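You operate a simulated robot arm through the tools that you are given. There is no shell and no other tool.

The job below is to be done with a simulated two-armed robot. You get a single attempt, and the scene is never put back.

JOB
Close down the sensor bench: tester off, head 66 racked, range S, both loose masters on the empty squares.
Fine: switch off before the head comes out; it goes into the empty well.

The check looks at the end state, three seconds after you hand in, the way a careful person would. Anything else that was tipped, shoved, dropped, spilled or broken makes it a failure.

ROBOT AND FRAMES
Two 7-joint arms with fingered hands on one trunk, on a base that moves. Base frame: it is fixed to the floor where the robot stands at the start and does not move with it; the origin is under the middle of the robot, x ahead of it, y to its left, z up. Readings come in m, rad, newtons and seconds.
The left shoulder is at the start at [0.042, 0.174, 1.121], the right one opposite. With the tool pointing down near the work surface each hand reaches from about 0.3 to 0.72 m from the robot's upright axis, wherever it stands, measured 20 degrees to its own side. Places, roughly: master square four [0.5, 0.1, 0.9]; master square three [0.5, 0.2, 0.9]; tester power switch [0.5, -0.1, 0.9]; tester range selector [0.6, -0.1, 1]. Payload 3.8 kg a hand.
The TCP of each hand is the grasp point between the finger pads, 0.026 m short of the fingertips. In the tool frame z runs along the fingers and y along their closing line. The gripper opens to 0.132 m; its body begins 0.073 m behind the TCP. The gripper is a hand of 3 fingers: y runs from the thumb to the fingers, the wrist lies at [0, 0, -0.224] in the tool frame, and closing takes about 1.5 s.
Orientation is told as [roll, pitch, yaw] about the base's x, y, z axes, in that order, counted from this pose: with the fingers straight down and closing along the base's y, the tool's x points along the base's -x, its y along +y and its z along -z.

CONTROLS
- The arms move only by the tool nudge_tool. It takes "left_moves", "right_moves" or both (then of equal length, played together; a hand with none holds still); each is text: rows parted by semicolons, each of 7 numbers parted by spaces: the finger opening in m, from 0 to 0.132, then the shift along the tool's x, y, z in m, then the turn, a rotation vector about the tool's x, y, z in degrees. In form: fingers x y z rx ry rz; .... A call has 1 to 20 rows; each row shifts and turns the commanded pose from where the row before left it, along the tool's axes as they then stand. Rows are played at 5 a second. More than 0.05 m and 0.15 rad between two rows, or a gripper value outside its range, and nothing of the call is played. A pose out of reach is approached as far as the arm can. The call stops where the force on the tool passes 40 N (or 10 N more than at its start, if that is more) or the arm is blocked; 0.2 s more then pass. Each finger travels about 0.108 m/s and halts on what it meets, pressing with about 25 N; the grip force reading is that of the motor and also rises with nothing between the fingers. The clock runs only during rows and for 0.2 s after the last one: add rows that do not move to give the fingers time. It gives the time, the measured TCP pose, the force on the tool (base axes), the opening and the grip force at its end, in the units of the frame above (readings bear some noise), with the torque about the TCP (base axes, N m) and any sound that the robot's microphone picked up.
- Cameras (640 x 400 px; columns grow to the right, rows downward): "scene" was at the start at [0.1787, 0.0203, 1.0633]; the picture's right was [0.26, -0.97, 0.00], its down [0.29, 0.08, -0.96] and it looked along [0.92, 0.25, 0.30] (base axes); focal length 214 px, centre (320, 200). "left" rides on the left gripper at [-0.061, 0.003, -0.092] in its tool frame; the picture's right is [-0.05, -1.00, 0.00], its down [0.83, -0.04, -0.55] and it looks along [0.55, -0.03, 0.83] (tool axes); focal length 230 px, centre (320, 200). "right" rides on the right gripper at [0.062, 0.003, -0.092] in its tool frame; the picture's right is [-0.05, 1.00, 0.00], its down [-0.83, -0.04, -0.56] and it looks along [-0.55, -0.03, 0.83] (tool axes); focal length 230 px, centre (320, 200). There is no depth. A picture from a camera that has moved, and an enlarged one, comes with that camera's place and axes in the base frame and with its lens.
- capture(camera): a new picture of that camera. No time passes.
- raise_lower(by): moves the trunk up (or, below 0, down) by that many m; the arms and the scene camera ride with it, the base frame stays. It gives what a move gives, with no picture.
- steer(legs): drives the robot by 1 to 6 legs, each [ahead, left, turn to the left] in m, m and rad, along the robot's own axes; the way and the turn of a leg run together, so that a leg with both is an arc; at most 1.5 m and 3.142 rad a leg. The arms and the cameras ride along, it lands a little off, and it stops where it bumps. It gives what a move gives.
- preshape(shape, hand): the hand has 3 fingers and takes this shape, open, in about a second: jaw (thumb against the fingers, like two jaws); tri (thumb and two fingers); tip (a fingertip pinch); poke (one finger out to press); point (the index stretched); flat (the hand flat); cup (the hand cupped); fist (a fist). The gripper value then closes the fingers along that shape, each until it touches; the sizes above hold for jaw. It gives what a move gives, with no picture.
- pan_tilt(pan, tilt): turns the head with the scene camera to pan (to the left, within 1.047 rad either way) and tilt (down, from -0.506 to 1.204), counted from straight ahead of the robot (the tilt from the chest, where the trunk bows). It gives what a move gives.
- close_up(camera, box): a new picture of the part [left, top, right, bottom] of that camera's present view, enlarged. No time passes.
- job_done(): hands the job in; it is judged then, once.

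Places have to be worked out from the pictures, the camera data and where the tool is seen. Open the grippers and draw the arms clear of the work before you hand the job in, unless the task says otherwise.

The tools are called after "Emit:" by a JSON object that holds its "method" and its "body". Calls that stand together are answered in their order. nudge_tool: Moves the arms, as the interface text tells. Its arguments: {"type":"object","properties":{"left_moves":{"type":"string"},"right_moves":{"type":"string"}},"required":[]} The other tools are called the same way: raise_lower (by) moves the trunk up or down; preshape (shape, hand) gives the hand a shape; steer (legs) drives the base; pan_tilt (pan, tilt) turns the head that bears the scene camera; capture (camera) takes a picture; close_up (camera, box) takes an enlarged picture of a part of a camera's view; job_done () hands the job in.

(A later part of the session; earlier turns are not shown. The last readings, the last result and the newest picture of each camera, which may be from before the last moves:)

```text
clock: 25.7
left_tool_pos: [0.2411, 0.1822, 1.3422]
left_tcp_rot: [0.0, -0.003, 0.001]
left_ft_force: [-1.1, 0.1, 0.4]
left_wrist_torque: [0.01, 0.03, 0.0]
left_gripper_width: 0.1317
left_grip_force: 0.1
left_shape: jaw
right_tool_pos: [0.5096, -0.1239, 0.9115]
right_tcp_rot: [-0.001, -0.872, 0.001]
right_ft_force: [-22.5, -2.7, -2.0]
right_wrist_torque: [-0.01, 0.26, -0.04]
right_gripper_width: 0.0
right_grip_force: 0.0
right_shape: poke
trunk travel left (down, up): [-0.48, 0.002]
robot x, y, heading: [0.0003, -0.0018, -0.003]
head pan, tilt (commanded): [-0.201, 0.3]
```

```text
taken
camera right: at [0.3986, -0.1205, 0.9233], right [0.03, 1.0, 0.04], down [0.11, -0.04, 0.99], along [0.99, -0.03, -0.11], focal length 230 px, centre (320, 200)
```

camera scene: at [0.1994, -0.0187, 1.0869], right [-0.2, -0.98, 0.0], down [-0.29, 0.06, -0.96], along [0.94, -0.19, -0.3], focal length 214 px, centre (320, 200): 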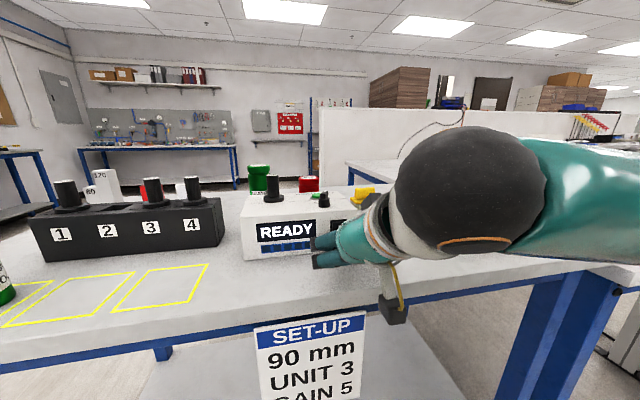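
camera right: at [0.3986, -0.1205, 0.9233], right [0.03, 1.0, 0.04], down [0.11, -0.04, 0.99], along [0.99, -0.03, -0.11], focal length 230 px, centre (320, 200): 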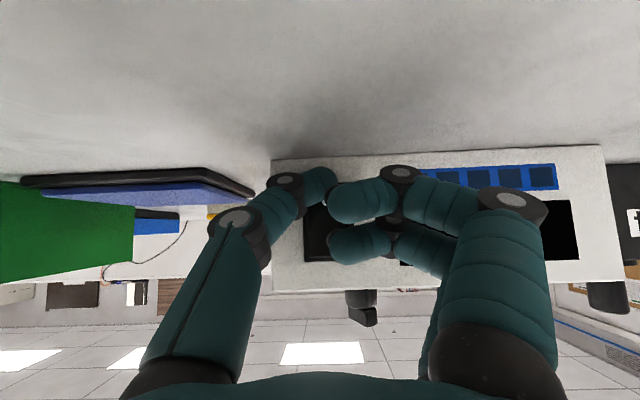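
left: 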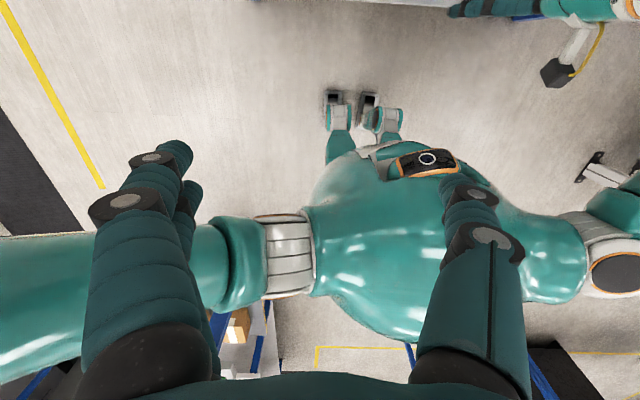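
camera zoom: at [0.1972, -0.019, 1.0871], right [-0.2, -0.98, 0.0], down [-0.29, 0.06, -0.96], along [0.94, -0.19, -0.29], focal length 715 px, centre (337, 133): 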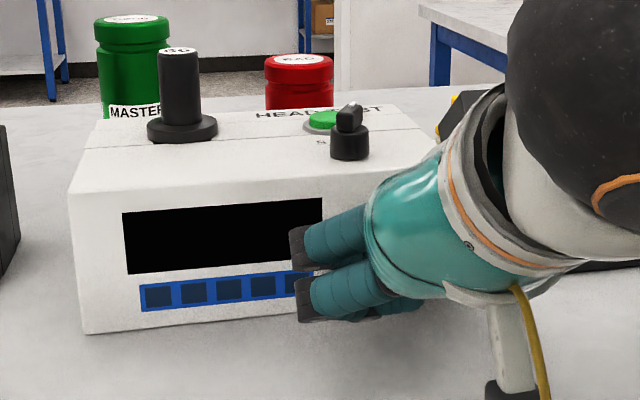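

The display went dark with 22 N of push. I back off and look whether the rocker stayed on O and whether the tester kept its place.

Emit:
{"method": "nudge_tool", "body": {"right_moves": "0 0.0192 0 -0.023 0 0 0; 0 0.0192 0 -0.023 0 0 0; 0 -0.0307 0 -0.0256 0 0 0; 0 -0.0307 0 -0.0256 0 0 0; 0 -0.0307 0 -0.0256 0 0 0; 0 -0.0307 0 -0.0256 0 0 0; 0 0 0 0 0 0 0"}}

Emit:
{"method": "capture", "body": {"camera": "scene"}}

Emit:
{"method": "close_up", "body": {"camera": "right", "box": [270, 0, 510, 180]}}

```text
clock: 27.3
left_tool_pos: [0.2438, 0.1823, 1.3427]
left_tcp_rot: [-0.002, -0.001, 0.0]
left_ft_force: [-0.3, -0.2, 0.7]
left_wrist_torque: [-0.03, -0.01, 0.0]
left_gripper_width: 0.1319
left_grip_force: 0.0
left_shape: jaw
right_tool_pos: [0.4532, -0.1248, 1.0703]
right_tcp_rot: [0.001, -0.873, 0.0]
right_ft_force: [0.2, 0.2, 0.2]
right_wrist_torque: [-0.03, 0.01, 0.0]
right_gripper_width: 0.0
right_grip_force: 0.0
right_shape: poke
trunk travel left (down, up): [-0.48, 0.002]
robot x, y, heading: [0.0012, -0.0007, -0.003]
head pan, tilt (commanded): [-0.201, 0.3]
```

```text
taken
camera scene: at [0.1997, -0.0188, 1.0868], right [-0.2, -0.98, 0.0], down [-0.29, 0.06, -0.96], along [0.94, -0.19, -0.3], focal length 214 px, centre (320, 200)
```

scene: 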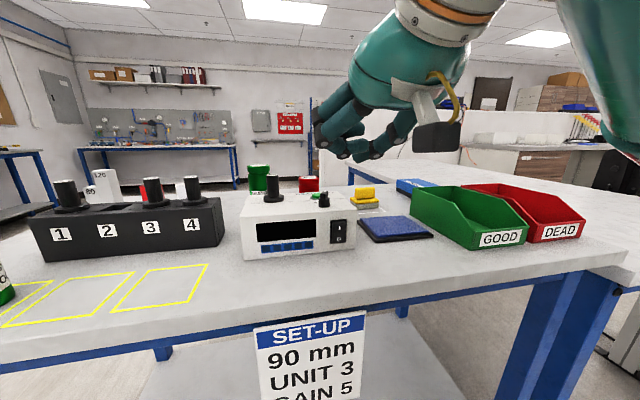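

```text
2.22 times, centred on (390, 90) of right
camera zoom: at [0.3424, -0.1209, 1.0831], right [0.03, 1.0, 0.04], down [0.11, -0.04, 0.99], along [0.99, -0.03, -0.11], focal length 511 px, centre (164, 444)
```

zoom: 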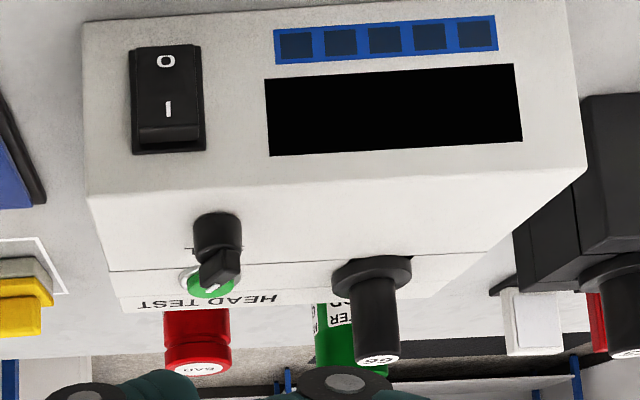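

The tester is off, I-end raised, and the tester hasn't moved. I raise and straighten the right hand, return it to "jaw", then drive ahead 0.12 m for better reach to the items behind the tester.

Emit:
{"method": "nudge_tool", "body": {"right_moves": "0 -0.0384 0 -0.032 0 0 0; 0 -0.0384 0 -0.032 0 0 0; 0 0 0 0 0 7.2 0; 0 0 0 0 0 7.2 0; 0 0 0 0 0 7.2 0; 0 0 0 0 0 7.2 0; 0 0 0 0 0 7.2 0; 0 0 0 0 0 7.2 0; 0 0 0 0 0 6.8 0; 0 0 0 0 0 0 0"}}

Emit:
{"method": "preshape", "body": {"shape": "jaw", "hand": "right"}}

Emit:
{"method": "steer", "body": {"legs": [[0.12, 0, 0]]}}

Emit:
{"method": "pan_tilt", "body": {"pan": 0.0, "tilt": 0.6}}

Emit:
{"method": "capture", "body": {"camera": "scene"}}

Emit:
{"method": "capture", "body": {"camera": "right"}}

```text
clock: 29.5
left_tool_pos: [0.2435, 0.181, 1.3421]
left_tcp_rot: [-0.001, 0.0, -0.001]
left_ft_force: [-0.5, -0.2, -0.7]
left_wrist_torque: [0.0, 0.02, 0.01]
left_gripper_width: 0.1318
left_grip_force: 0.1
left_shape: jaw
right_tool_pos: [0.4537, -0.1234, 1.1707]
right_tcp_rot: [0.001, -0.001, 0.001]
right_ft_force: [-0.7, 0.2, 0.0]
right_wrist_torque: [0.02, 0.01, 0.0]
right_gripper_width: 0.0
right_grip_force: 0.0
right_shape: poke
trunk travel left (down, up): [-0.48, 0.002]
robot x, y, heading: [0.0013, -0.0006, -0.006]
head pan, tilt (commanded): [-0.201, 0.3]
```

```text
clock: 30.4
left_tool_pos: [0.2435, 0.1816, 1.3418]
left_tcp_rot: [-0.002, 0.001, 0.0]
left_ft_force: [0.6, 0.3, -0.2]
left_wrist_torque: [0.02, 0.0, 0.01]
left_gripper_width: 0.1322
left_grip_force: 0.1
left_shape: jaw
right_tool_pos: [0.4531, -0.1243, 1.171]
right_tcp_rot: [-0.001, -0.001, 0.0]
right_ft_force: [0.3, -0.7, 0.3]
right_wrist_torque: [0.03, 0.01, -0.01]
right_gripper_width: 0.1318
right_grip_force: 0.0
right_shape: jaw
trunk travel left (down, up): [-0.48, 0.002]
robot x, y, heading: [0.002, -0.0029, -0.004]
head pan, tilt (commanded): [-0.201, 0.3]
```

```text
clock: 31.6
left_tool_pos: [0.3602, 0.1827, 1.3418]
left_tcp_rot: [-0.002, -0.001, 0.0]
left_ft_force: [0.5, 0.5, -0.6]
left_wrist_torque: [0.01, -0.01, 0.0]
left_gripper_width: 0.1319
left_grip_force: 0.1
left_shape: jaw
right_tool_pos: [0.5706, -0.1237, 1.171]
right_tcp_rot: [0.0, -0.003, 0.003]
right_ft_force: [0.8, 0.4, 0.1]
right_wrist_torque: [0.01, 0.02, -0.01]
right_gripper_width: 0.1317
right_grip_force: 0.0
right_shape: jaw
trunk travel left (down, up): [-0.48, 0.002]
robot x, y, heading: [0.1157, -0.0033, -0.004]
head pan, tilt (commanded): [-0.201, 0.3]
```

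```text
clock: 32.4
left_tool_pos: [0.3607, 0.1825, 1.3417]
left_tcp_rot: [-0.003, -0.001, 0.001]
left_ft_force: [0.5, -0.5, 0.0]
left_wrist_torque: [-0.01, 0.02, -0.02]
left_gripper_width: 0.1319
left_grip_force: 0.1
left_shape: jaw
right_tool_pos: [0.5708, -0.1243, 1.1712]
right_tcp_rot: [-0.001, -0.001, 0.0]
right_ft_force: [-0.8, 1.1, 0.0]
right_wrist_torque: [0.0, -0.05, 0.0]
right_gripper_width: 0.1317
right_grip_force: 0.0
right_shape: jaw
trunk travel left (down, up): [-0.48, 0.002]
robot x, y, heading: [0.1153, -0.0016, -0.0]
head pan, tilt (commanded): [0.0, 0.6]
```

```text
taken
camera scene: at [0.3143, 0.0001, 1.0594], right [0.0, -1.0, 0.0], down [-0.56, 0.0, -0.83], along [0.83, 0.0, -0.56], focal length 214 px, centre (320, 200)
```

scene: 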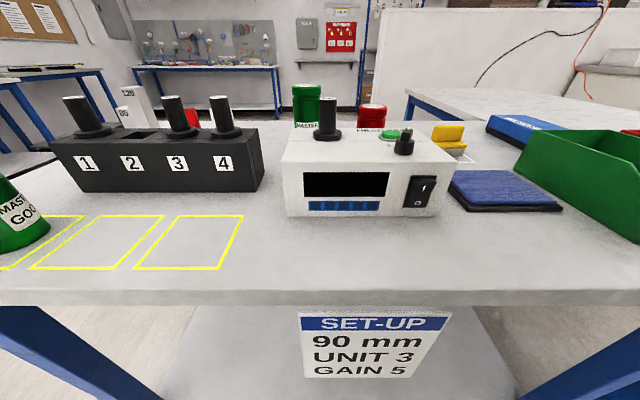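

```text
taken
camera right: at [0.5091, -0.1203, 1.2638], right [0.05, 1.0, 0.0], down [0.83, -0.04, 0.56], along [0.56, -0.03, -0.83], focal length 230 px, centre (320, 200)
```

right: 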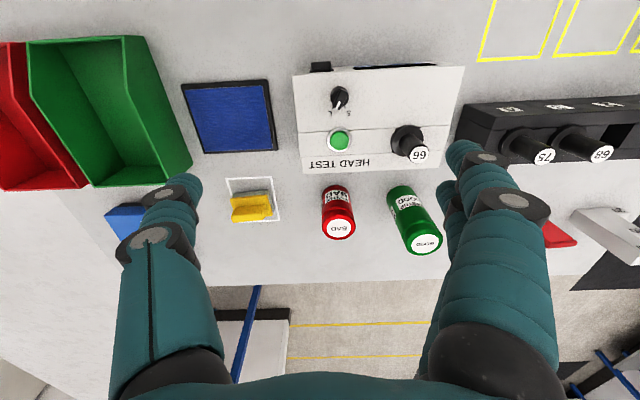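

Now the right camera looks nearly down on the tester and masters; I zoom in for measurement.

Emit:
{"method": "close_up", "body": {"camera": "right", "box": [280, 50, 480, 180]}}

Emit:
{"method": "close_up", "body": {"camera": "right", "box": [310, 70, 380, 130]}}

Emit:
{"method": "close_up", "body": {"camera": "right", "box": [300, 160, 460, 270]}}

Emit:
{"method": "close_up", "body": {"camera": "scene", "box": [270, 70, 470, 220]}}

Emit:
{"method": "close_up", "body": {"camera": "scene", "box": [0, 70, 280, 280]}}

```text
3.08 times, centred on (380, 115) of right
camera zoom: at [0.5091, -0.1203, 1.2638], right [0.05, 1.0, 0.0], down [0.83, -0.04, 0.56], along [0.56, -0.03, -0.83], focal length 708 px, centre (135, 462)
```

zoom: 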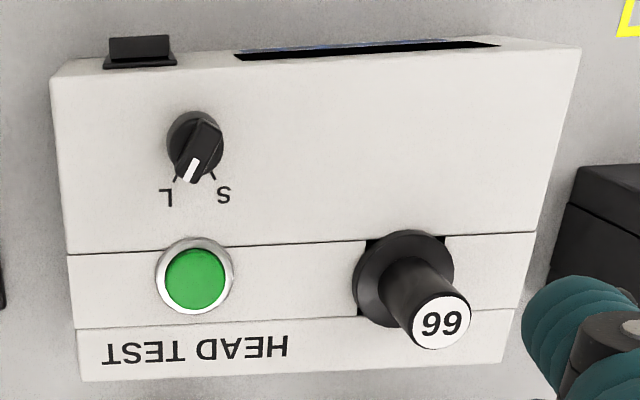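

```text
6.67 times, centred on (345, 100) of right
camera zoom: at [0.5091, -0.1203, 1.2638], right [0.05, 1.0, 0.0], down [0.83, -0.04, 0.56], along [0.56, -0.03, -0.83], focal length 1534 px, centre (153, 867)
```

zoom: 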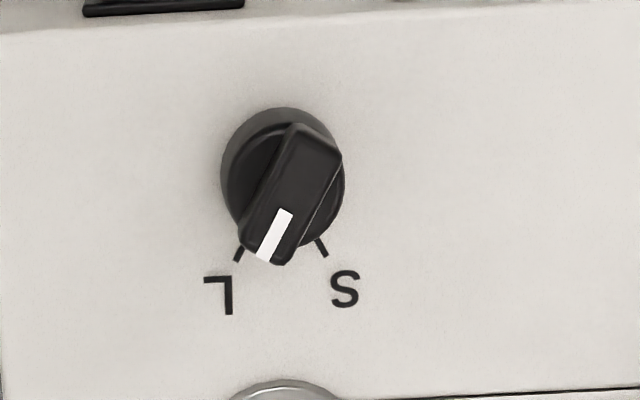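

```text
3.64 times, centred on (380, 215) of right
camera zoom: at [0.5091, -0.1203, 1.2638], right [0.05, 1.0, 0.0], down [0.83, -0.04, 0.56], along [0.56, -0.03, -0.83], focal length 837 px, centre (102, 146)
```

zoom: 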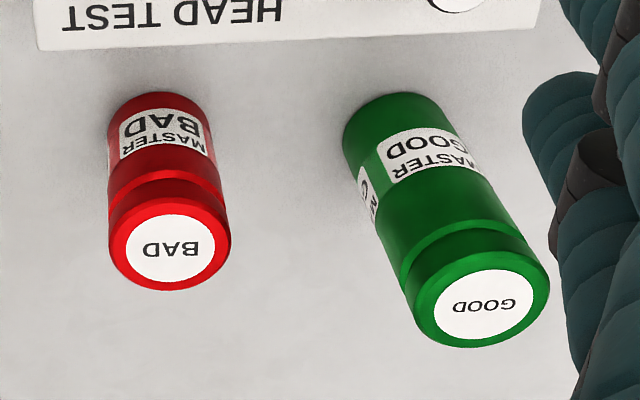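

```text
2.67 times, centred on (370, 145) of scene
camera zoom: at [0.3143, 0.0001, 1.0594], right [0.0, -1.0, 0.0], down [-0.56, 0.0, -0.83], along [0.83, 0.0, -0.56], focal length 572 px, centre (187, 347)
```

zoom: 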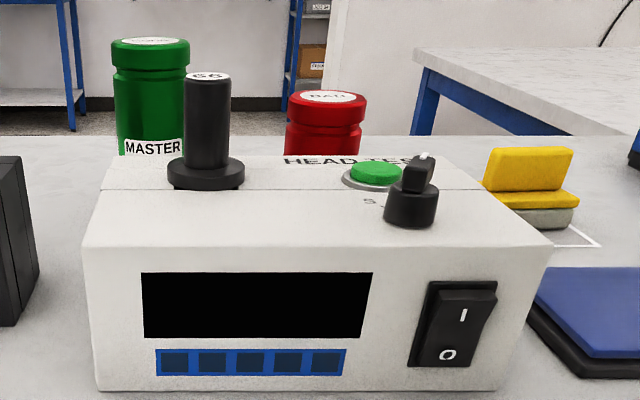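

```text
1.90 times, centred on (140, 175) of scene
camera zoom: at [0.3143, 0.0001, 1.0594], right [0.0, -1.0, 0.0], down [-0.56, 0.0, -0.83], along [0.83, 0.0, -0.56], focal length 408 px, centre (663, 248)
```

zoom: 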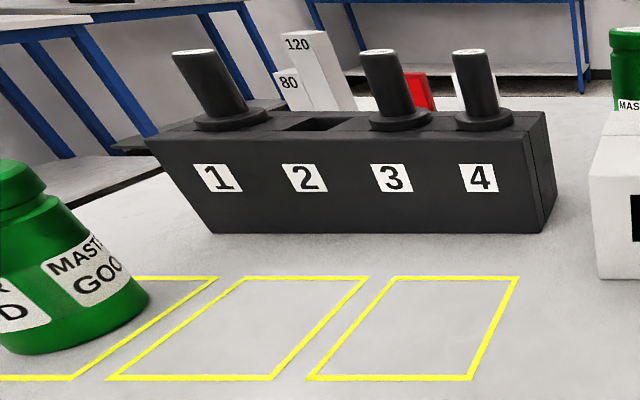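

Knob axis ≈(0.560, -0.100), bar top z≈0.988, pointer at about -28° (L), S tick at about +29°; head 66 axis ≈(0.619, -0.010), well 2 ≈(0.627, 0.264). I first position the right hand over the knob with closing line across its bar (yaw -28°) and narrow opening.

Emit:
{"method": "nudge_tool", "body": {"right_moves": "0.06 0.011 0.024 0 0 0 0; 0.06 0 0 0 0 0 7; 0.06 0 0 0 0 0 7; 0.06 0 0 0 0 0 7; 0.06 0 0 0 0 0 7; 0.06 0 0 0.04 0 0 0; 0.06 0 0 0.04 0 0 0; 0.06 0 0 0.02 0 0 0; 0.06 0 0 0 0 0 0; 0.06 0 0 0 0 0 0"}}

Emit:
{"method": "capture", "body": {"camera": "scene"}}

Emit:
{"method": "capture", "body": {"camera": "right"}}

```text
clock: 34.6
left_tool_pos: [0.3614, 0.1829, 1.3414]
left_tcp_rot: [-0.001, -0.003, 0.0]
left_ft_force: [-0.5, 0.0, 0.4]
left_wrist_torque: [0.01, 0.0, 0.0]
left_gripper_width: 0.1316
left_grip_force: 0.0
left_shape: jaw
right_tool_pos: [0.5603, -0.1004, 1.0699]
right_tcp_rot: [0.003, -0.001, -0.485]
right_ft_force: [0.5, 0.1, 0.2]
right_wrist_torque: [0.02, 0.0, 0.0]
right_gripper_width: 0.0608
right_grip_force: 0.1
right_shape: jaw
trunk travel left (down, up): [-0.48, 0.002]
robot x, y, heading: [0.1166, -0.0017, -0.004]
head pan, tilt (commanded): [0.0, 0.6]
```

```text
taken
camera scene: at [0.3143, 0.0001, 1.0594], right [0.0, -1.0, 0.0], down [-0.56, 0.0, -0.83], along [0.83, 0.0, -0.56], focal length 214 px, centre (320, 200)
```

scene: 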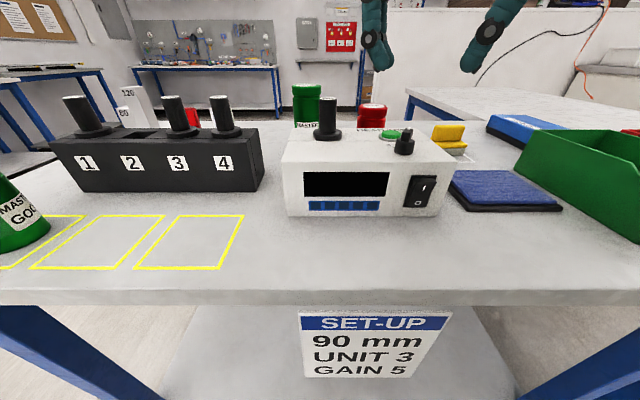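

```text
taken
camera right: at [0.5064, -0.0676, 1.1635], right [0.51, 0.86, 0.0], down [0.71, -0.43, 0.56], along [0.48, -0.29, -0.83], focal length 230 px, centre (320, 200)
```

right: 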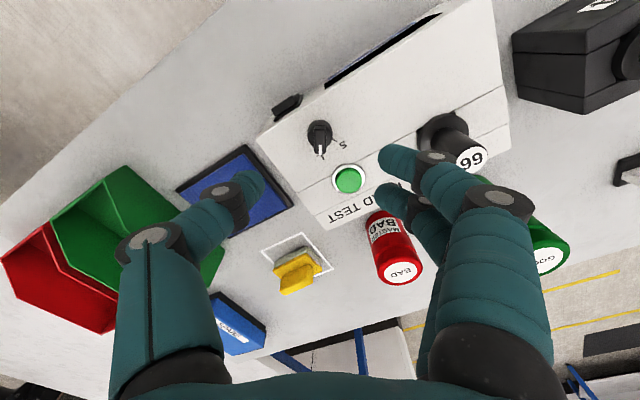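

The bar appears vertical in the hand view and lined up with the tool axis. I zoom in to confirm alignment before descending.

Emit:
{"method": "close_up", "body": {"camera": "right", "box": [270, 90, 370, 170]}}

```text
5.00 times, centred on (320, 130) of right
camera zoom: at [0.5064, -0.0676, 1.1635], right [0.51, 0.86, 0.0], down [0.71, -0.43, 0.56], along [0.48, -0.29, -0.83], focal length 1150 px, centre (320, 550)
```

zoom: 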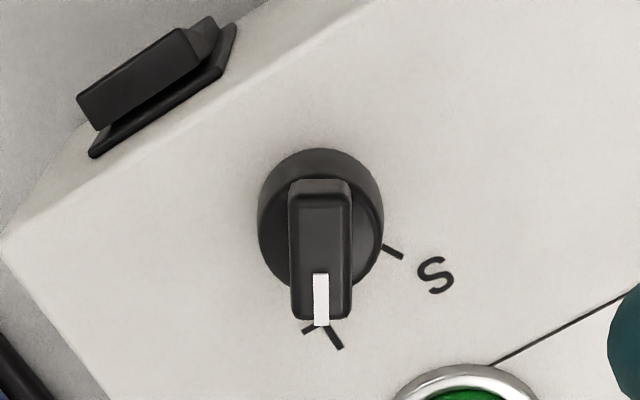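

The bar is centred and aligned. I narrow the opening to 0.04 and descend so the fingertips end about z≈0.977, beside the bar and above the knob's disc.

Emit:
{"method": "nudge_tool", "body": {"right_moves": "0.04 0 0 0.02 0 0 0; 0.04 0 0 0.02 0 0 0; 0.04 0 0 0.015 0 0 0; 0.04 0 0 0.008 0 0 0; 0.04 0 0 0.004 0 0 0; 0.04 0 0 0 0 0 0"}}

Emit:
{"method": "close_up", "body": {"camera": "right", "box": [220, 100, 420, 240]}}

Emit:
{"method": "close_up", "body": {"camera": "scene", "box": [300, 60, 500, 200]}}

```text
clock: 36.0
left_tool_pos: [0.3615, 0.1812, 1.3424]
left_tcp_rot: [-0.002, -0.002, 0.001]
left_ft_force: [0.6, -0.2, -0.8]
left_wrist_torque: [-0.02, -0.03, -0.03]
left_gripper_width: 0.1318
left_grip_force: 0.1
left_shape: jaw
right_tool_pos: [0.5593, -0.0992, 1.0029]
right_tcp_rot: [0.001, -0.003, -0.486]
right_ft_force: [0.1, -0.1, -0.2]
right_wrist_torque: [-0.03, -0.02, 0.0]
right_gripper_width: 0.0402
right_grip_force: 0.1
right_shape: jaw
trunk travel left (down, up): [-0.48, 0.002]
robot x, y, heading: [0.1179, 0.0025, -0.003]
head pan, tilt (commanded): [0.0, 0.6]
```

```text
2.86 times, centred on (320, 170) of right
camera zoom: at [0.5067, -0.0677, 1.0966], right [0.51, 0.86, 0.0], down [0.71, -0.43, 0.56], along [0.48, -0.28, -0.83], focal length 657 px, centre (320, 286)
```

zoom: 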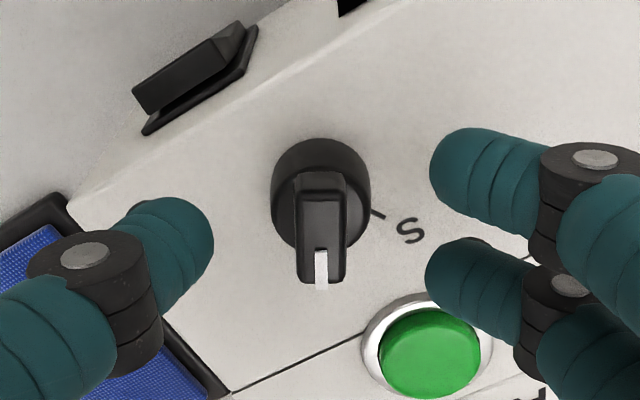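

```text
2.86 times, centred on (400, 130) of scene
camera zoom: at [0.3143, 0.0001, 1.0593], right [0.0, -1.0, 0.0], down [-0.56, 0.0, -0.83], along [0.83, 0.0, -0.56], focal length 613 px, centre (91, 400)
```

zoom: 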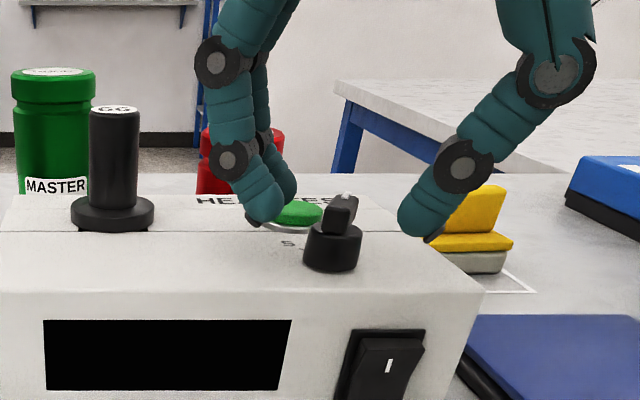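

The tips are beside the bar just above the disc (disc top ≈0.976, bar top ≈0.991). I close on the bar at this height.

Emit:
{"method": "nudge_tool", "body": {"right_moves": "0.03 0 0 0 0 0 0; 0.02 0 0 0 0 0 0; 0.015 0 0 0 0 0 0; 0.01 0 0 0 0 0 0; 0.006 0 0 0 0 0 0; 0.004 0 0 0 0 0 0; 0.004 0 0 0 0 0 0"}}

Emit:
{"method": "close_up", "body": {"camera": "right", "box": [220, 100, 420, 240]}}

Emit:
{"method": "close_up", "body": {"camera": "scene", "box": [300, 60, 500, 200]}}

```text
clock: 37.6
left_tool_pos: [0.3614, 0.1818, 1.3415]
left_tcp_rot: [-0.002, 0.0, -0.001]
left_ft_force: [0.2, 0.4, 0.2]
left_wrist_torque: [-0.02, 0.02, 0.02]
left_gripper_width: 0.1318
left_grip_force: 0.1
left_shape: jaw
right_tool_pos: [0.5585, -0.0993, 1.0041]
right_tcp_rot: [0.0, 0.0, -0.487]
right_ft_force: [-0.6, 1.2, -1.6]
right_wrist_torque: [0.05, -0.03, 0.02]
right_gripper_width: 0.0045
right_grip_force: 25.0
right_shape: jaw
trunk travel left (down, up): [-0.48, 0.002]
robot x, y, heading: [0.1165, 0.0003, 0.001]
head pan, tilt (commanded): [0.0, 0.6]
```

```text
2.86 times, centred on (320, 170) of right
camera zoom: at [0.5066, -0.0676, 1.0964], right [0.51, 0.86, 0.0], down [0.71, -0.43, 0.56], along [0.48, -0.28, -0.83], focal length 657 px, centre (320, 286)
```

zoom: 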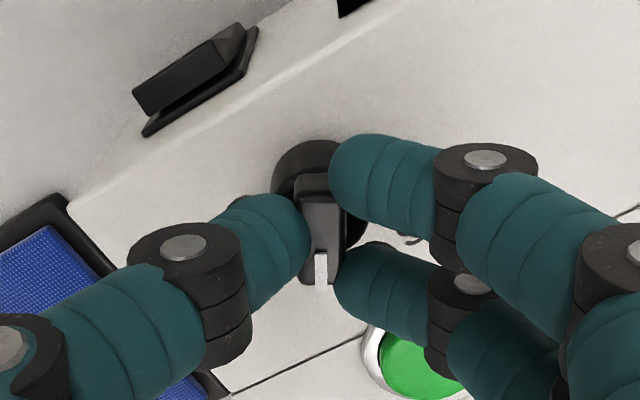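

```text
2.86 times, centred on (400, 130) of scene
camera zoom: at [0.3142, 0.0002, 1.0593], right [0.0, -1.0, 0.0], down [-0.56, 0.0, -0.83], along [0.83, 0.0, -0.56], focal length 613 px, centre (91, 400)
```

zoom: 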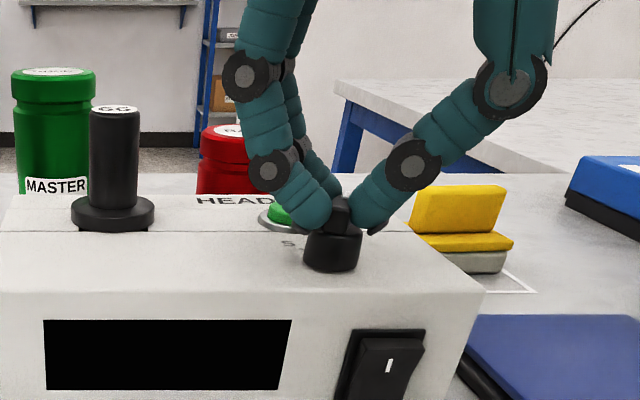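

The bar is gripped between thumb and both fingers. I turn the hand counter-clockwise (seen from above) by about 58° towards S.

Emit:
{"method": "nudge_tool", "body": {"right_moves": "0.003 0 0 0 0 0 -5; 0.003 0 0 0 0 0 -6; 0.003 0 0 0 0 0 -6; 0.003 0 0 0 0 0 -6; 0.003 0 0 0 0 0 -6; 0.003 0 0 0 0 0 -6; 0.003 0 0 0 0 0 -6; 0.003 0 0 0 0 0 -6; 0.003 0 0 0 0 0 -6; 0.003 0 0 0 0 0 -5; 0.003 0 0 0 0 0 0"}}

Emit:
{"method": "close_up", "body": {"camera": "right", "box": [220, 100, 420, 240]}}

Emit:
{"method": "close_up", "body": {"camera": "scene", "box": [300, 60, 500, 200]}}

```text
clock: 40.0
left_tool_pos: [0.3609, 0.1816, 1.3414]
left_tcp_rot: [-0.001, -0.001, 0.0]
left_ft_force: [0.8, -0.2, -0.4]
left_wrist_torque: [0.03, 0.0, 0.04]
left_gripper_width: 0.1321
left_grip_force: 0.1
left_shape: jaw
right_tool_pos: [0.5603, -0.1001, 1.0034]
right_tcp_rot: [-0.004, -0.003, 0.527]
right_ft_force: [-2.9, -1.8, 1.7]
right_wrist_torque: [-0.02, 0.04, 0.04]
right_gripper_width: 0.0039
right_grip_force: 0.0
right_shape: jaw
trunk travel left (down, up): [-0.48, 0.002]
robot x, y, heading: [0.1175, -0.0008, 0.001]
head pan, tilt (commanded): [0.0, 0.6]
```

```text
2.86 times, centred on (320, 170) of right
camera zoom: at [0.5049, -0.1279, 1.0969], right [-0.46, 0.89, 0.0], down [0.74, 0.38, 0.56], along [0.5, 0.25, -0.83], focal length 657 px, centre (320, 286)
```

zoom: 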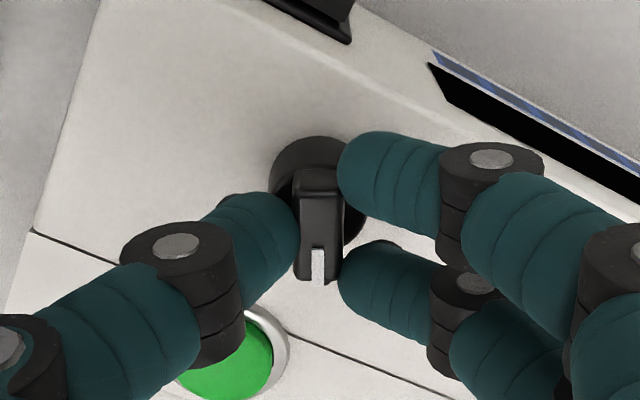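

```text
2.86 times, centred on (400, 130) of scene
camera zoom: at [0.3139, 0.0, 1.0594], right [0.0, -1.0, 0.0], down [-0.56, 0.0, -0.83], along [0.83, 0.0, -0.56], focal length 613 px, centre (91, 400)
```

zoom: 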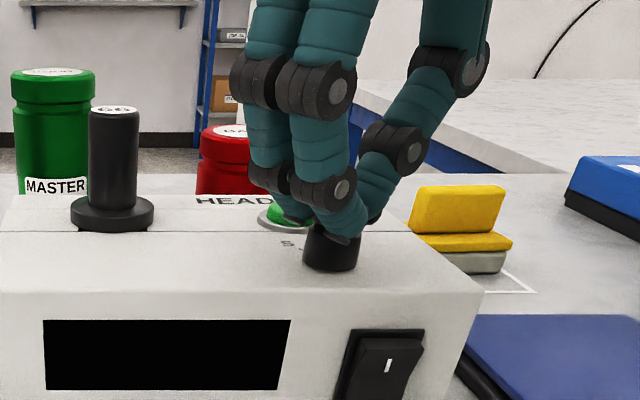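

The bar has followed to about +30°. I open the fingers, lift, and check the pointer against the S mark.

Emit:
{"method": "nudge_tool", "body": {"right_moves": "0.015 0 0 0 0 0 0; 0.03 0 0 0 0 0 0; 0.04 0 0 0 0 0 0; 0.04 0 0 -0.03 0 0 0; 0.04 0 0 -0.045 0 0 0; 0.05 0 0 -0.045 0 0 0; 0.06 0 0 0 0 0 0"}}

Emit:
{"method": "capture", "body": {"camera": "right"}}

Emit:
{"method": "close_up", "body": {"camera": "right", "box": [270, 100, 370, 170]}}

Emit:
{"method": "close_up", "body": {"camera": "scene", "box": [300, 60, 500, 200]}}

```text
clock: 41.6
left_tool_pos: [0.3624, 0.1816, 1.3418]
left_tcp_rot: [-0.003, 0.0, -0.001]
left_ft_force: [0.0, 0.1, 0.2]
left_wrist_torque: [0.01, -0.02, -0.02]
left_gripper_width: 0.1318
left_grip_force: 0.2
left_shape: jaw
right_tool_pos: [0.5611, -0.0991, 1.1244]
right_tcp_rot: [-0.001, -0.003, 0.525]
right_ft_force: [0.7, -0.4, -0.9]
right_wrist_torque: [0.01, 0.05, 0.0]
right_gripper_width: 0.0596
right_grip_force: 0.1
right_shape: jaw
trunk travel left (down, up): [-0.48, 0.002]
robot x, y, heading: [0.1194, -0.0, 0.001]
head pan, tilt (commanded): [0.0, 0.6]
```

```text
taken
camera right: at [0.5062, -0.1271, 1.2176], right [-0.46, 0.89, 0.0], down [0.74, 0.38, 0.56], along [0.5, 0.25, -0.83], focal length 230 px, centre (320, 200)
```

right: 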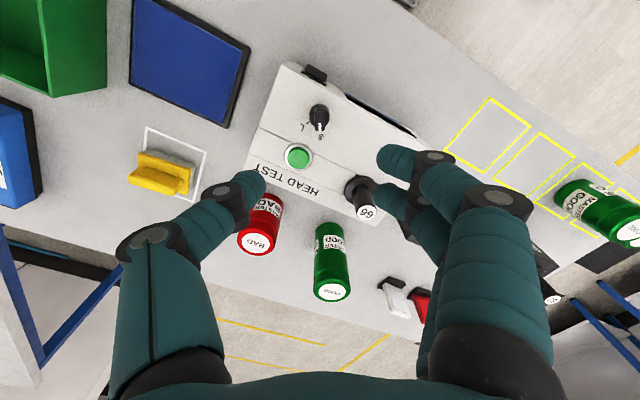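

```text
5.71 times, centred on (320, 135) of right
camera zoom: at [0.5062, -0.1271, 1.2176], right [-0.46, 0.89, 0.0], down [0.74, 0.38, 0.56], along [0.5, 0.25, -0.83], focal length 1315 px, centre (320, 571)
```

zoom: 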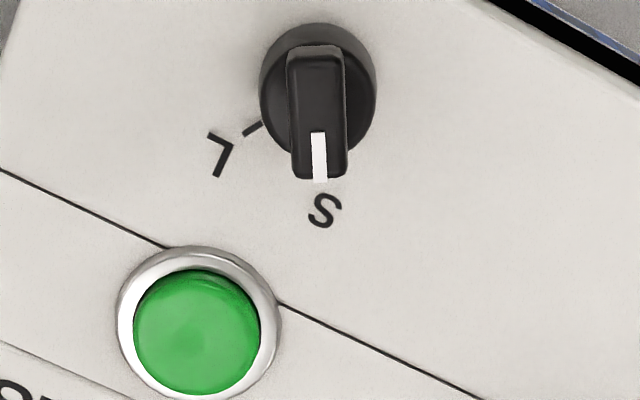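

```text
2.86 times, centred on (400, 130) of scene
camera zoom: at [0.3145, 0.0, 1.0592], right [0.0, -1.0, 0.0], down [-0.57, 0.0, -0.82], along [0.82, 0.0, -0.57], focal length 613 px, centre (91, 400)
```

zoom: 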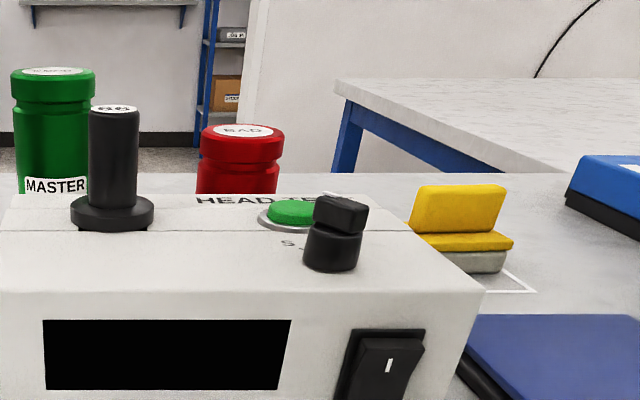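

The pointer sits exactly on S. Now I move the right hand up and away to the right, straightening it, to free the space for the left hand to take head 66.

Emit:
{"method": "nudge_tool", "body": {"right_moves": "0.1 0 0 -0.03 0 0 7.5; 0.1 0 0 -0.03 0 0 7.5; 0.1 0 0 0 0 0 7.5; 0.1 0 0 0 0 0 7.6; 0.1 0.02 -0.045 0 0 0 0; 0.1 0.02 -0.045 0 0 0 0; 0.1 0.02 -0.045 0 0 0 0; 0.1 0.02 -0.045 0 0 0 0; 0.1 0 -0.045 0 0 0 0; 0.1 0 0 0 0 0 0"}}

Emit:
{"method": "capture", "body": {"camera": "right"}}

Emit:
{"method": "capture", "body": {"camera": "scene"}}

```text
clock: 43.8
left_tool_pos: [0.3622, 0.182, 1.341]
left_tcp_rot: [-0.001, 0.0, 0.0]
left_ft_force: [-0.6, -0.2, -0.2]
left_wrist_torque: [-0.01, 0.03, 0.02]
left_gripper_width: 0.132
left_grip_force: 0.0
left_shape: jaw
right_tool_pos: [0.4805, -0.324, 1.1819]
right_tcp_rot: [0.0, -0.001, 0.0]
right_ft_force: [-0.1, 0.2, 0.1]
right_wrist_torque: [-0.01, 0.02, -0.01]
right_gripper_width: 0.0999
right_grip_force: 0.1
right_shape: jaw
trunk travel left (down, up): [-0.48, 0.002]
robot x, y, heading: [0.1191, 0.0006, 0.002]
head pan, tilt (commanded): [0.0, 0.6]
```

```text
taken
camera right: at [0.4187, -0.3205, 1.2768], right [0.05, 1.0, 0.0], down [0.83, -0.04, 0.56], along [0.56, -0.03, -0.83], focal length 230 px, centre (320, 200)
```

right: 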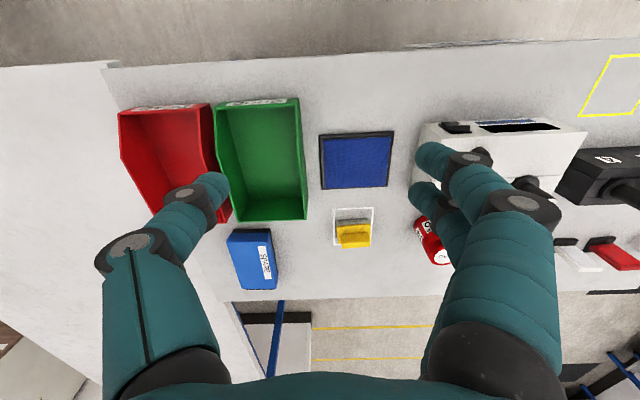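

```text
taken
camera scene: at [0.3145, 0.0006, 1.0592], right [0.0, -1.0, 0.0], down [-0.57, 0.0, -0.82], along [0.82, 0.0, -0.57], focal length 214 px, centre (320, 200)
```

scene: 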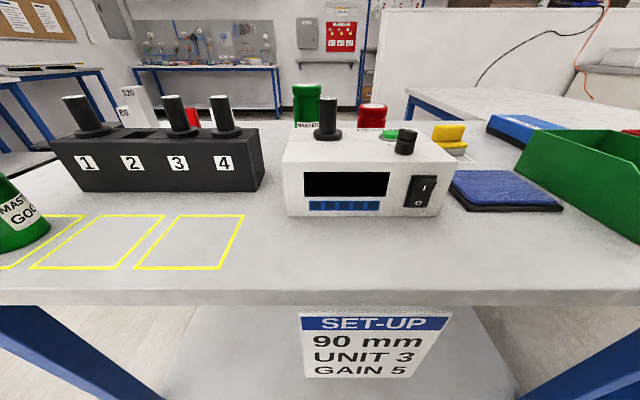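

Clear. I bring the left hand forward over the head 66 at a safe height.

Emit:
{"method": "nudge_tool", "body": {"left_moves": "0.09 -0.0367 -0.0274 0 0 0 0; 0.09 -0.0367 -0.0274 0 0 0 0; 0.09 -0.0367 -0.0274 0 0 0 0; 0.09 -0.0367 -0.0274 0 0 0 0; 0.09 -0.0367 -0.0274 0 0 0 0; 0.09 -0.0367 -0.0274 0 0 0 0; 0.09 -0.0367 -0.0274 0 0 0 0; 0.09 0 0 0.045 0 0 0; 0.09 0 0 0.045 0 0 0; 0.09 0 0 0.045 0 0 0; 0.09 0 0 0.045 0 0 0; 0.09 0 0 0.045 0 0 0; 0.09 0 0 0 0 0 0"}}

Emit:
{"method": "capture", "body": {"camera": "left"}}

Emit:
{"method": "capture", "body": {"camera": "scene"}}

```text
clock: 46.6
left_tool_pos: [0.5904, 0.0114, 1.1174]
left_tcp_rot: [-0.004, -0.001, 0.0]
left_ft_force: [-0.7, -0.4, 1.2]
left_wrist_torque: [0.0, -0.02, 0.02]
left_gripper_width: 0.0904
left_grip_force: 0.1
left_shape: jaw
left hand out of reach, approached as far as the arm can: row 7
right_tool_pos: [0.4803, -0.3241, 1.1836]
right_tcp_rot: [0.0, -0.003, 0.0]
right_ft_force: [0.5, -0.1, -0.1]
right_wrist_torque: [0.02, 0.01, -0.03]
right_gripper_width: 0.1
right_grip_force: 0.1
right_shape: jaw
trunk travel left (down, up): [-0.48, 0.002]
robot x, y, heading: [0.1152, 0.0014, 0.0]
head pan, tilt (commanded): [0.0, 0.6]
```

```text
taken
camera left: at [0.6514, 0.0153, 1.2096], right [0.05, -1.0, 0.0], down [-0.83, -0.04, 0.55], along [-0.55, -0.03, -0.83], focal length 230 px, centre (320, 200)
```

left: 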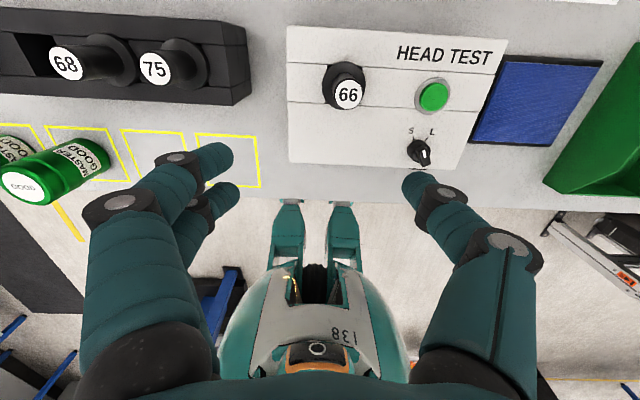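

```text
taken
camera scene: at [0.3139, 0.0001, 1.0595], right [0.0, -1.0, 0.0], down [-0.56, 0.0, -0.83], along [0.83, 0.0, -0.56], focal length 214 px, centre (320, 200)
```

scene: 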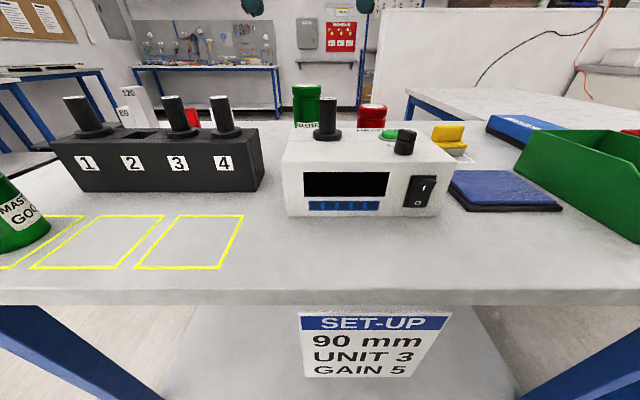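

Left hand is at (0.590, 0.011, 1.117); the left camera puts the head's top at ≈(0.620, -0.009). I shift over it and check alignment with a zoom.

Emit:
{"method": "nudge_tool", "body": {"left_moves": "0.07 -0.0296 -0.021 0 0 0 0; 0.07 0 0 0.03 0 0 0; 0.07 0 0 0 0 0 0"}}

Emit:
{"method": "capture", "body": {"camera": "left"}}

Emit:
{"method": "close_up", "body": {"camera": "left", "box": [260, 90, 380, 210]}}

Emit:
{"method": "close_up", "body": {"camera": "scene", "box": [240, 20, 420, 150]}}

```text
clock: 47.4
left_tool_pos: [0.6206, -0.0118, 1.0867]
left_tcp_rot: [-0.002, -0.001, 0.0]
left_ft_force: [-0.4, -0.9, -0.3]
left_wrist_torque: [0.02, 0.0, -0.02]
left_gripper_width: 0.0707
left_grip_force: 0.0
left_shape: jaw
right_tool_pos: [0.48, -0.3251, 1.1834]
right_tcp_rot: [0.0, -0.003, -0.001]
right_ft_force: [-0.1, -0.4, -0.1]
right_wrist_torque: [0.02, -0.01, 0.02]
right_gripper_width: 0.0998
right_grip_force: 0.1
right_shape: jaw
trunk travel left (down, up): [-0.48, 0.002]
robot x, y, heading: [0.1189, 0.0014, 0.001]
head pan, tilt (commanded): [0.0, 0.6]
```

```text
taken
camera left: at [0.6823, -0.0074, 1.1795], right [0.05, -1.0, 0.0], down [-0.83, -0.04, 0.55], along [-0.55, -0.03, -0.83], focal length 230 px, centre (320, 200)
```

left: 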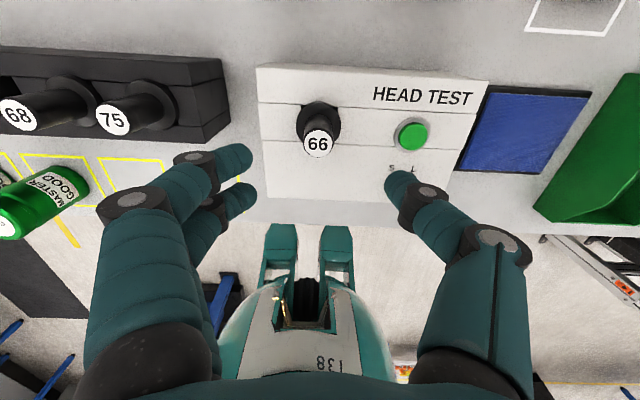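

```text
3.33 times, centred on (320, 150) of left
camera zoom: at [0.6823, -0.0074, 1.1795], right [0.05, -1.0, 0.0], down [-0.83, -0.04, 0.55], along [-0.55, -0.03, -0.83], focal length 767 px, centre (320, 367)
```

zoom: 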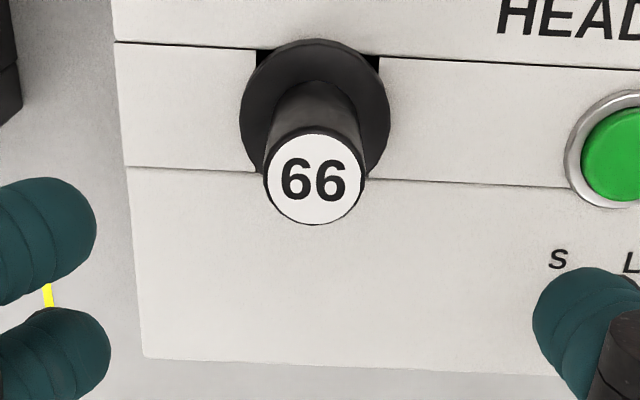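

```text
3.08 times, centred on (330, 85) of scene
camera zoom: at [0.3141, -0.0002, 1.0594], right [0.0, -1.0, 0.0], down [-0.56, 0.0, -0.83], along [0.83, 0.0, -0.56], focal length 660 px, centre (289, 554)
```

zoom: 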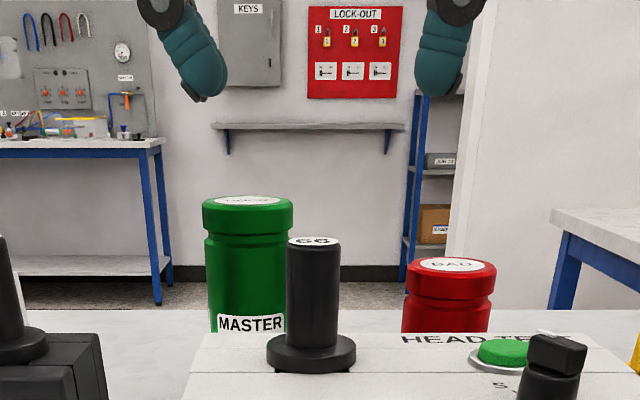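

Head axis is at y≈-0.0095; I correct 2 mm, descend so the fingertips end just above the flange (TCP z≈1.003), and close on the shaft.

Emit:
{"method": "nudge_tool", "body": {"left_moves": "0.07 0 0.002 0.03 0 0 0; 0.07 0 0 0.03 0 0 0; 0.07 0 0 0.015 0 0 0; 0.07 0 0 0.0085 0 0 0; 0.07 0 0 0 0 0 0"}}

Emit:
{"method": "close_up", "body": {"camera": "left", "box": [220, 120, 420, 260]}}

Emit:
{"method": "close_up", "body": {"camera": "scene", "box": [240, 40, 420, 170]}}

```text
clock: 48.6
left_tool_pos: [0.6214, -0.0078, 1.0035]
left_tcp_rot: [-0.003, -0.002, 0.0]
left_ft_force: [0.3, -0.1, 0.1]
left_wrist_torque: [0.03, 0.0, 0.0]
left_gripper_width: 0.0704
left_grip_force: 0.2
left_shape: jaw
right_tool_pos: [0.4806, -0.3232, 1.1841]
right_tcp_rot: [0.0, -0.003, 0.0]
right_ft_force: [1.4, 0.1, 1.0]
right_wrist_torque: [0.0, -0.02, 0.0]
right_gripper_width: 0.0997
right_grip_force: 0.1
right_shape: jaw
trunk travel left (down, up): [-0.48, 0.002]
robot x, y, heading: [0.1173, -0.0026, -0.002]
head pan, tilt (commanded): [0.0, 0.6]
```

```text
2.86 times, centred on (320, 190) of left
camera zoom: at [0.6821, -0.0046, 1.0964], right [0.05, -1.0, 0.0], down [-0.83, -0.04, 0.55], along [-0.55, -0.03, -0.83], focal length 657 px, centre (320, 229)
```

zoom: 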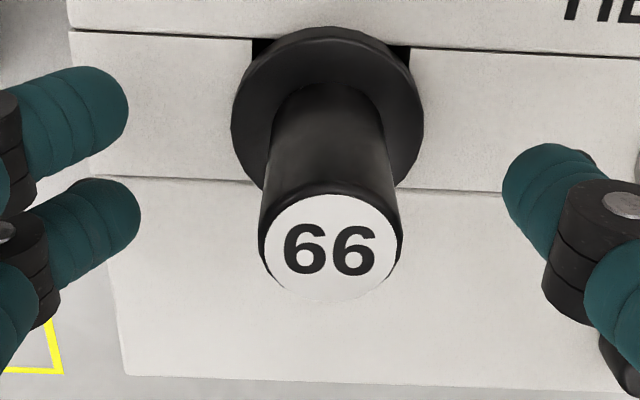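

```text
3.08 times, centred on (330, 105) of scene
camera zoom: at [0.3142, 0.0001, 1.0594], right [0.0, -1.0, 0.0], down [-0.56, 0.0, -0.83], along [0.83, 0.0, -0.56], focal length 660 px, centre (289, 492)
```

zoom: 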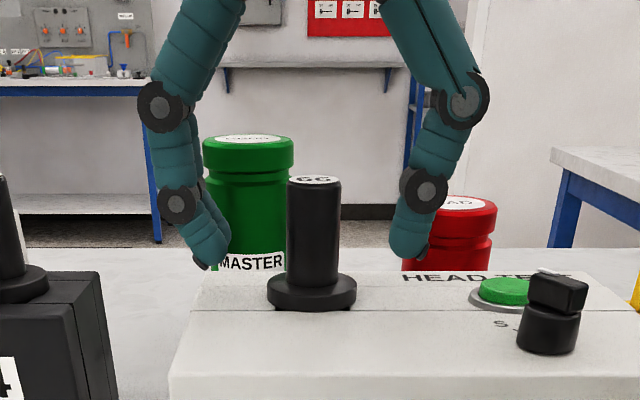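

Well placed, with the shaft about 2 mm to the -y side of the finger midpoint. I correct that and close gently.

Emit:
{"method": "nudge_tool", "body": {"left_moves": "0.06 0 -0.002 0 0 0 0; 0.045 0 0 0 0 0 0; 0.035 0 0 0 0 0 0; 0.025 0 0 0 0 0 0; 0.015 0 0 0 0 0 0; 0.01 0 0 0 0 0 0; 0.01 0 0 0 0 0 0; 0.01 0 0 0 0 0 0"}}

Emit:
{"method": "close_up", "body": {"camera": "left", "box": [220, 120, 420, 260]}}

Emit:
{"method": "close_up", "body": {"camera": "scene", "box": [240, 40, 420, 170]}}

```text
clock: 50.4
left_tool_pos: [0.6207, -0.0107, 1.0028]
left_tcp_rot: [-0.003, 0.002, 0.0]
left_ft_force: [-0.4, -2.0, -1.6]
left_wrist_torque: [-0.07, -0.02, -0.01]
left_gripper_width: 0.0142
left_grip_force: 24.9
left_shape: jaw
right_tool_pos: [0.4815, -0.3238, 1.1848]
right_tcp_rot: [-0.002, 0.0, 0.001]
right_ft_force: [0.1, -0.1, 0.3]
right_wrist_torque: [0.0, 0.02, -0.02]
right_gripper_width: 0.0996
right_grip_force: 0.0
right_shape: jaw
trunk travel left (down, up): [-0.48, 0.002]
robot x, y, heading: [0.1224, -0.0038, -0.001]
head pan, tilt (commanded): [0.0, 0.6]
```

```text
2.86 times, centred on (320, 190) of left
camera zoom: at [0.6822, -0.0069, 1.096], right [0.05, -1.0, 0.0], down [-0.83, -0.04, 0.55], along [-0.55, -0.03, -0.83], focal length 657 px, centre (320, 229)
```

zoom: 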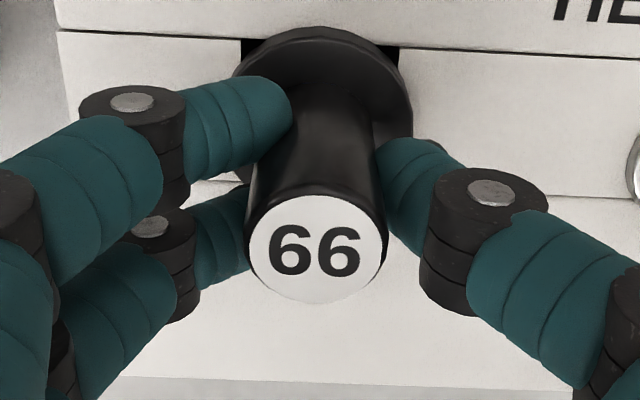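

```text
3.08 times, centred on (330, 105) of scene
camera zoom: at [0.3144, 0.0, 1.0593], right [0.0, -1.0, 0.0], down [-0.57, 0.0, -0.82], along [0.82, 0.0, -0.57], focal length 660 px, centre (289, 492)
```

zoom: 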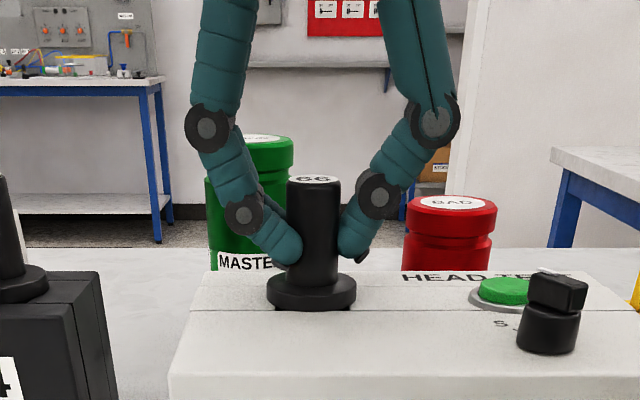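

The shaft is gripped with 25 N. I lift straight up in small steps, watching the force.

Emit:
{"method": "nudge_tool", "body": {"left_moves": "0.005 0 0 -0.005 0 0 0; 0.005 0 0 -0.01 0 0 0; 0.005 0 0 -0.015 0 0 0; 0.005 0 0 -0.02 0 0 0; 0.005 0 0 -0.02 0 0 0; 0.005 0 0 0 0 0 0"}}

Emit:
{"method": "capture", "body": {"camera": "scene"}}

Emit:
{"method": "close_up", "body": {"camera": "scene", "box": [240, 20, 420, 180]}}

Emit:
{"method": "capture", "body": {"camera": "left"}}

```text
clock: 51.8
left_tool_pos: [0.6199, -0.0105, 1.0728]
left_tcp_rot: [0.0, 0.0, 0.0]
left_ft_force: [0.5, -1.5, -0.7]
left_wrist_torque: [0.02, -0.04, 0.01]
left_gripper_width: 0.0139
left_grip_force: 24.7
left_shape: jaw
right_tool_pos: [0.4803, -0.3241, 1.1838]
right_tcp_rot: [0.001, -0.001, 0.001]
right_ft_force: [0.0, 0.2, -0.7]
right_wrist_torque: [0.02, 0.0, 0.0]
right_gripper_width: 0.1
right_grip_force: 0.0
right_shape: jaw
trunk travel left (down, up): [-0.48, 0.002]
robot x, y, heading: [0.1168, 0.0015, 0.001]
head pan, tilt (commanded): [0.0, 0.6]
```

```text
taken
camera scene: at [0.3144, 0.0002, 1.0593], right [0.0, -1.0, 0.0], down [-0.57, 0.0, -0.82], along [0.82, 0.0, -0.57], focal length 214 px, centre (320, 200)
```

scene: 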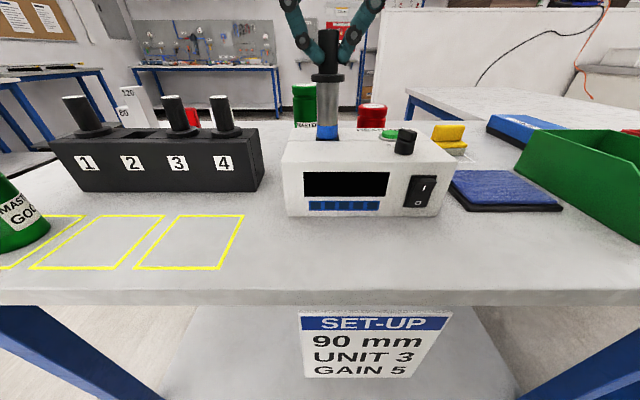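

```text
2.50 times, centred on (330, 100) of scene
camera zoom: at [0.3144, 0.0002, 1.0593], right [0.0, -1.0, 0.0], down [-0.57, 0.0, -0.82], along [0.82, 0.0, -0.57], focal length 536 px, centre (295, 450)
```

zoom: 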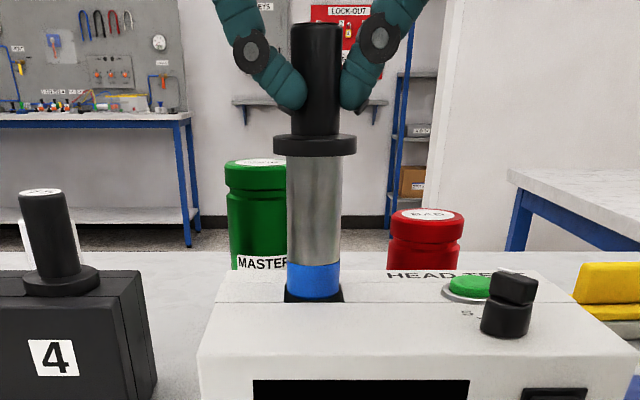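

```text
taken
camera left: at [0.6824, -0.0062, 1.1661], right [0.05, -1.0, 0.0], down [-0.83, -0.04, 0.55], along [-0.55, -0.03, -0.83], focal length 230 px, centre (320, 200)
```

left: 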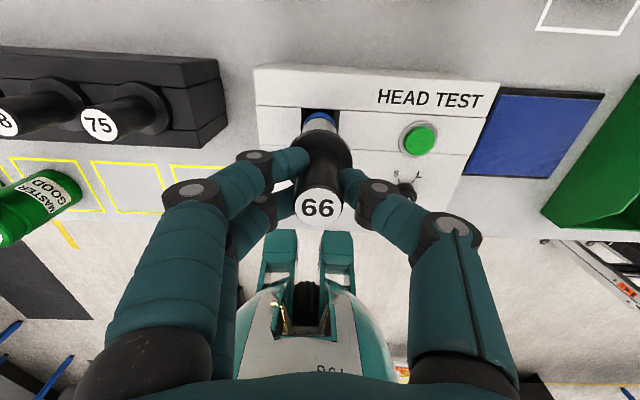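

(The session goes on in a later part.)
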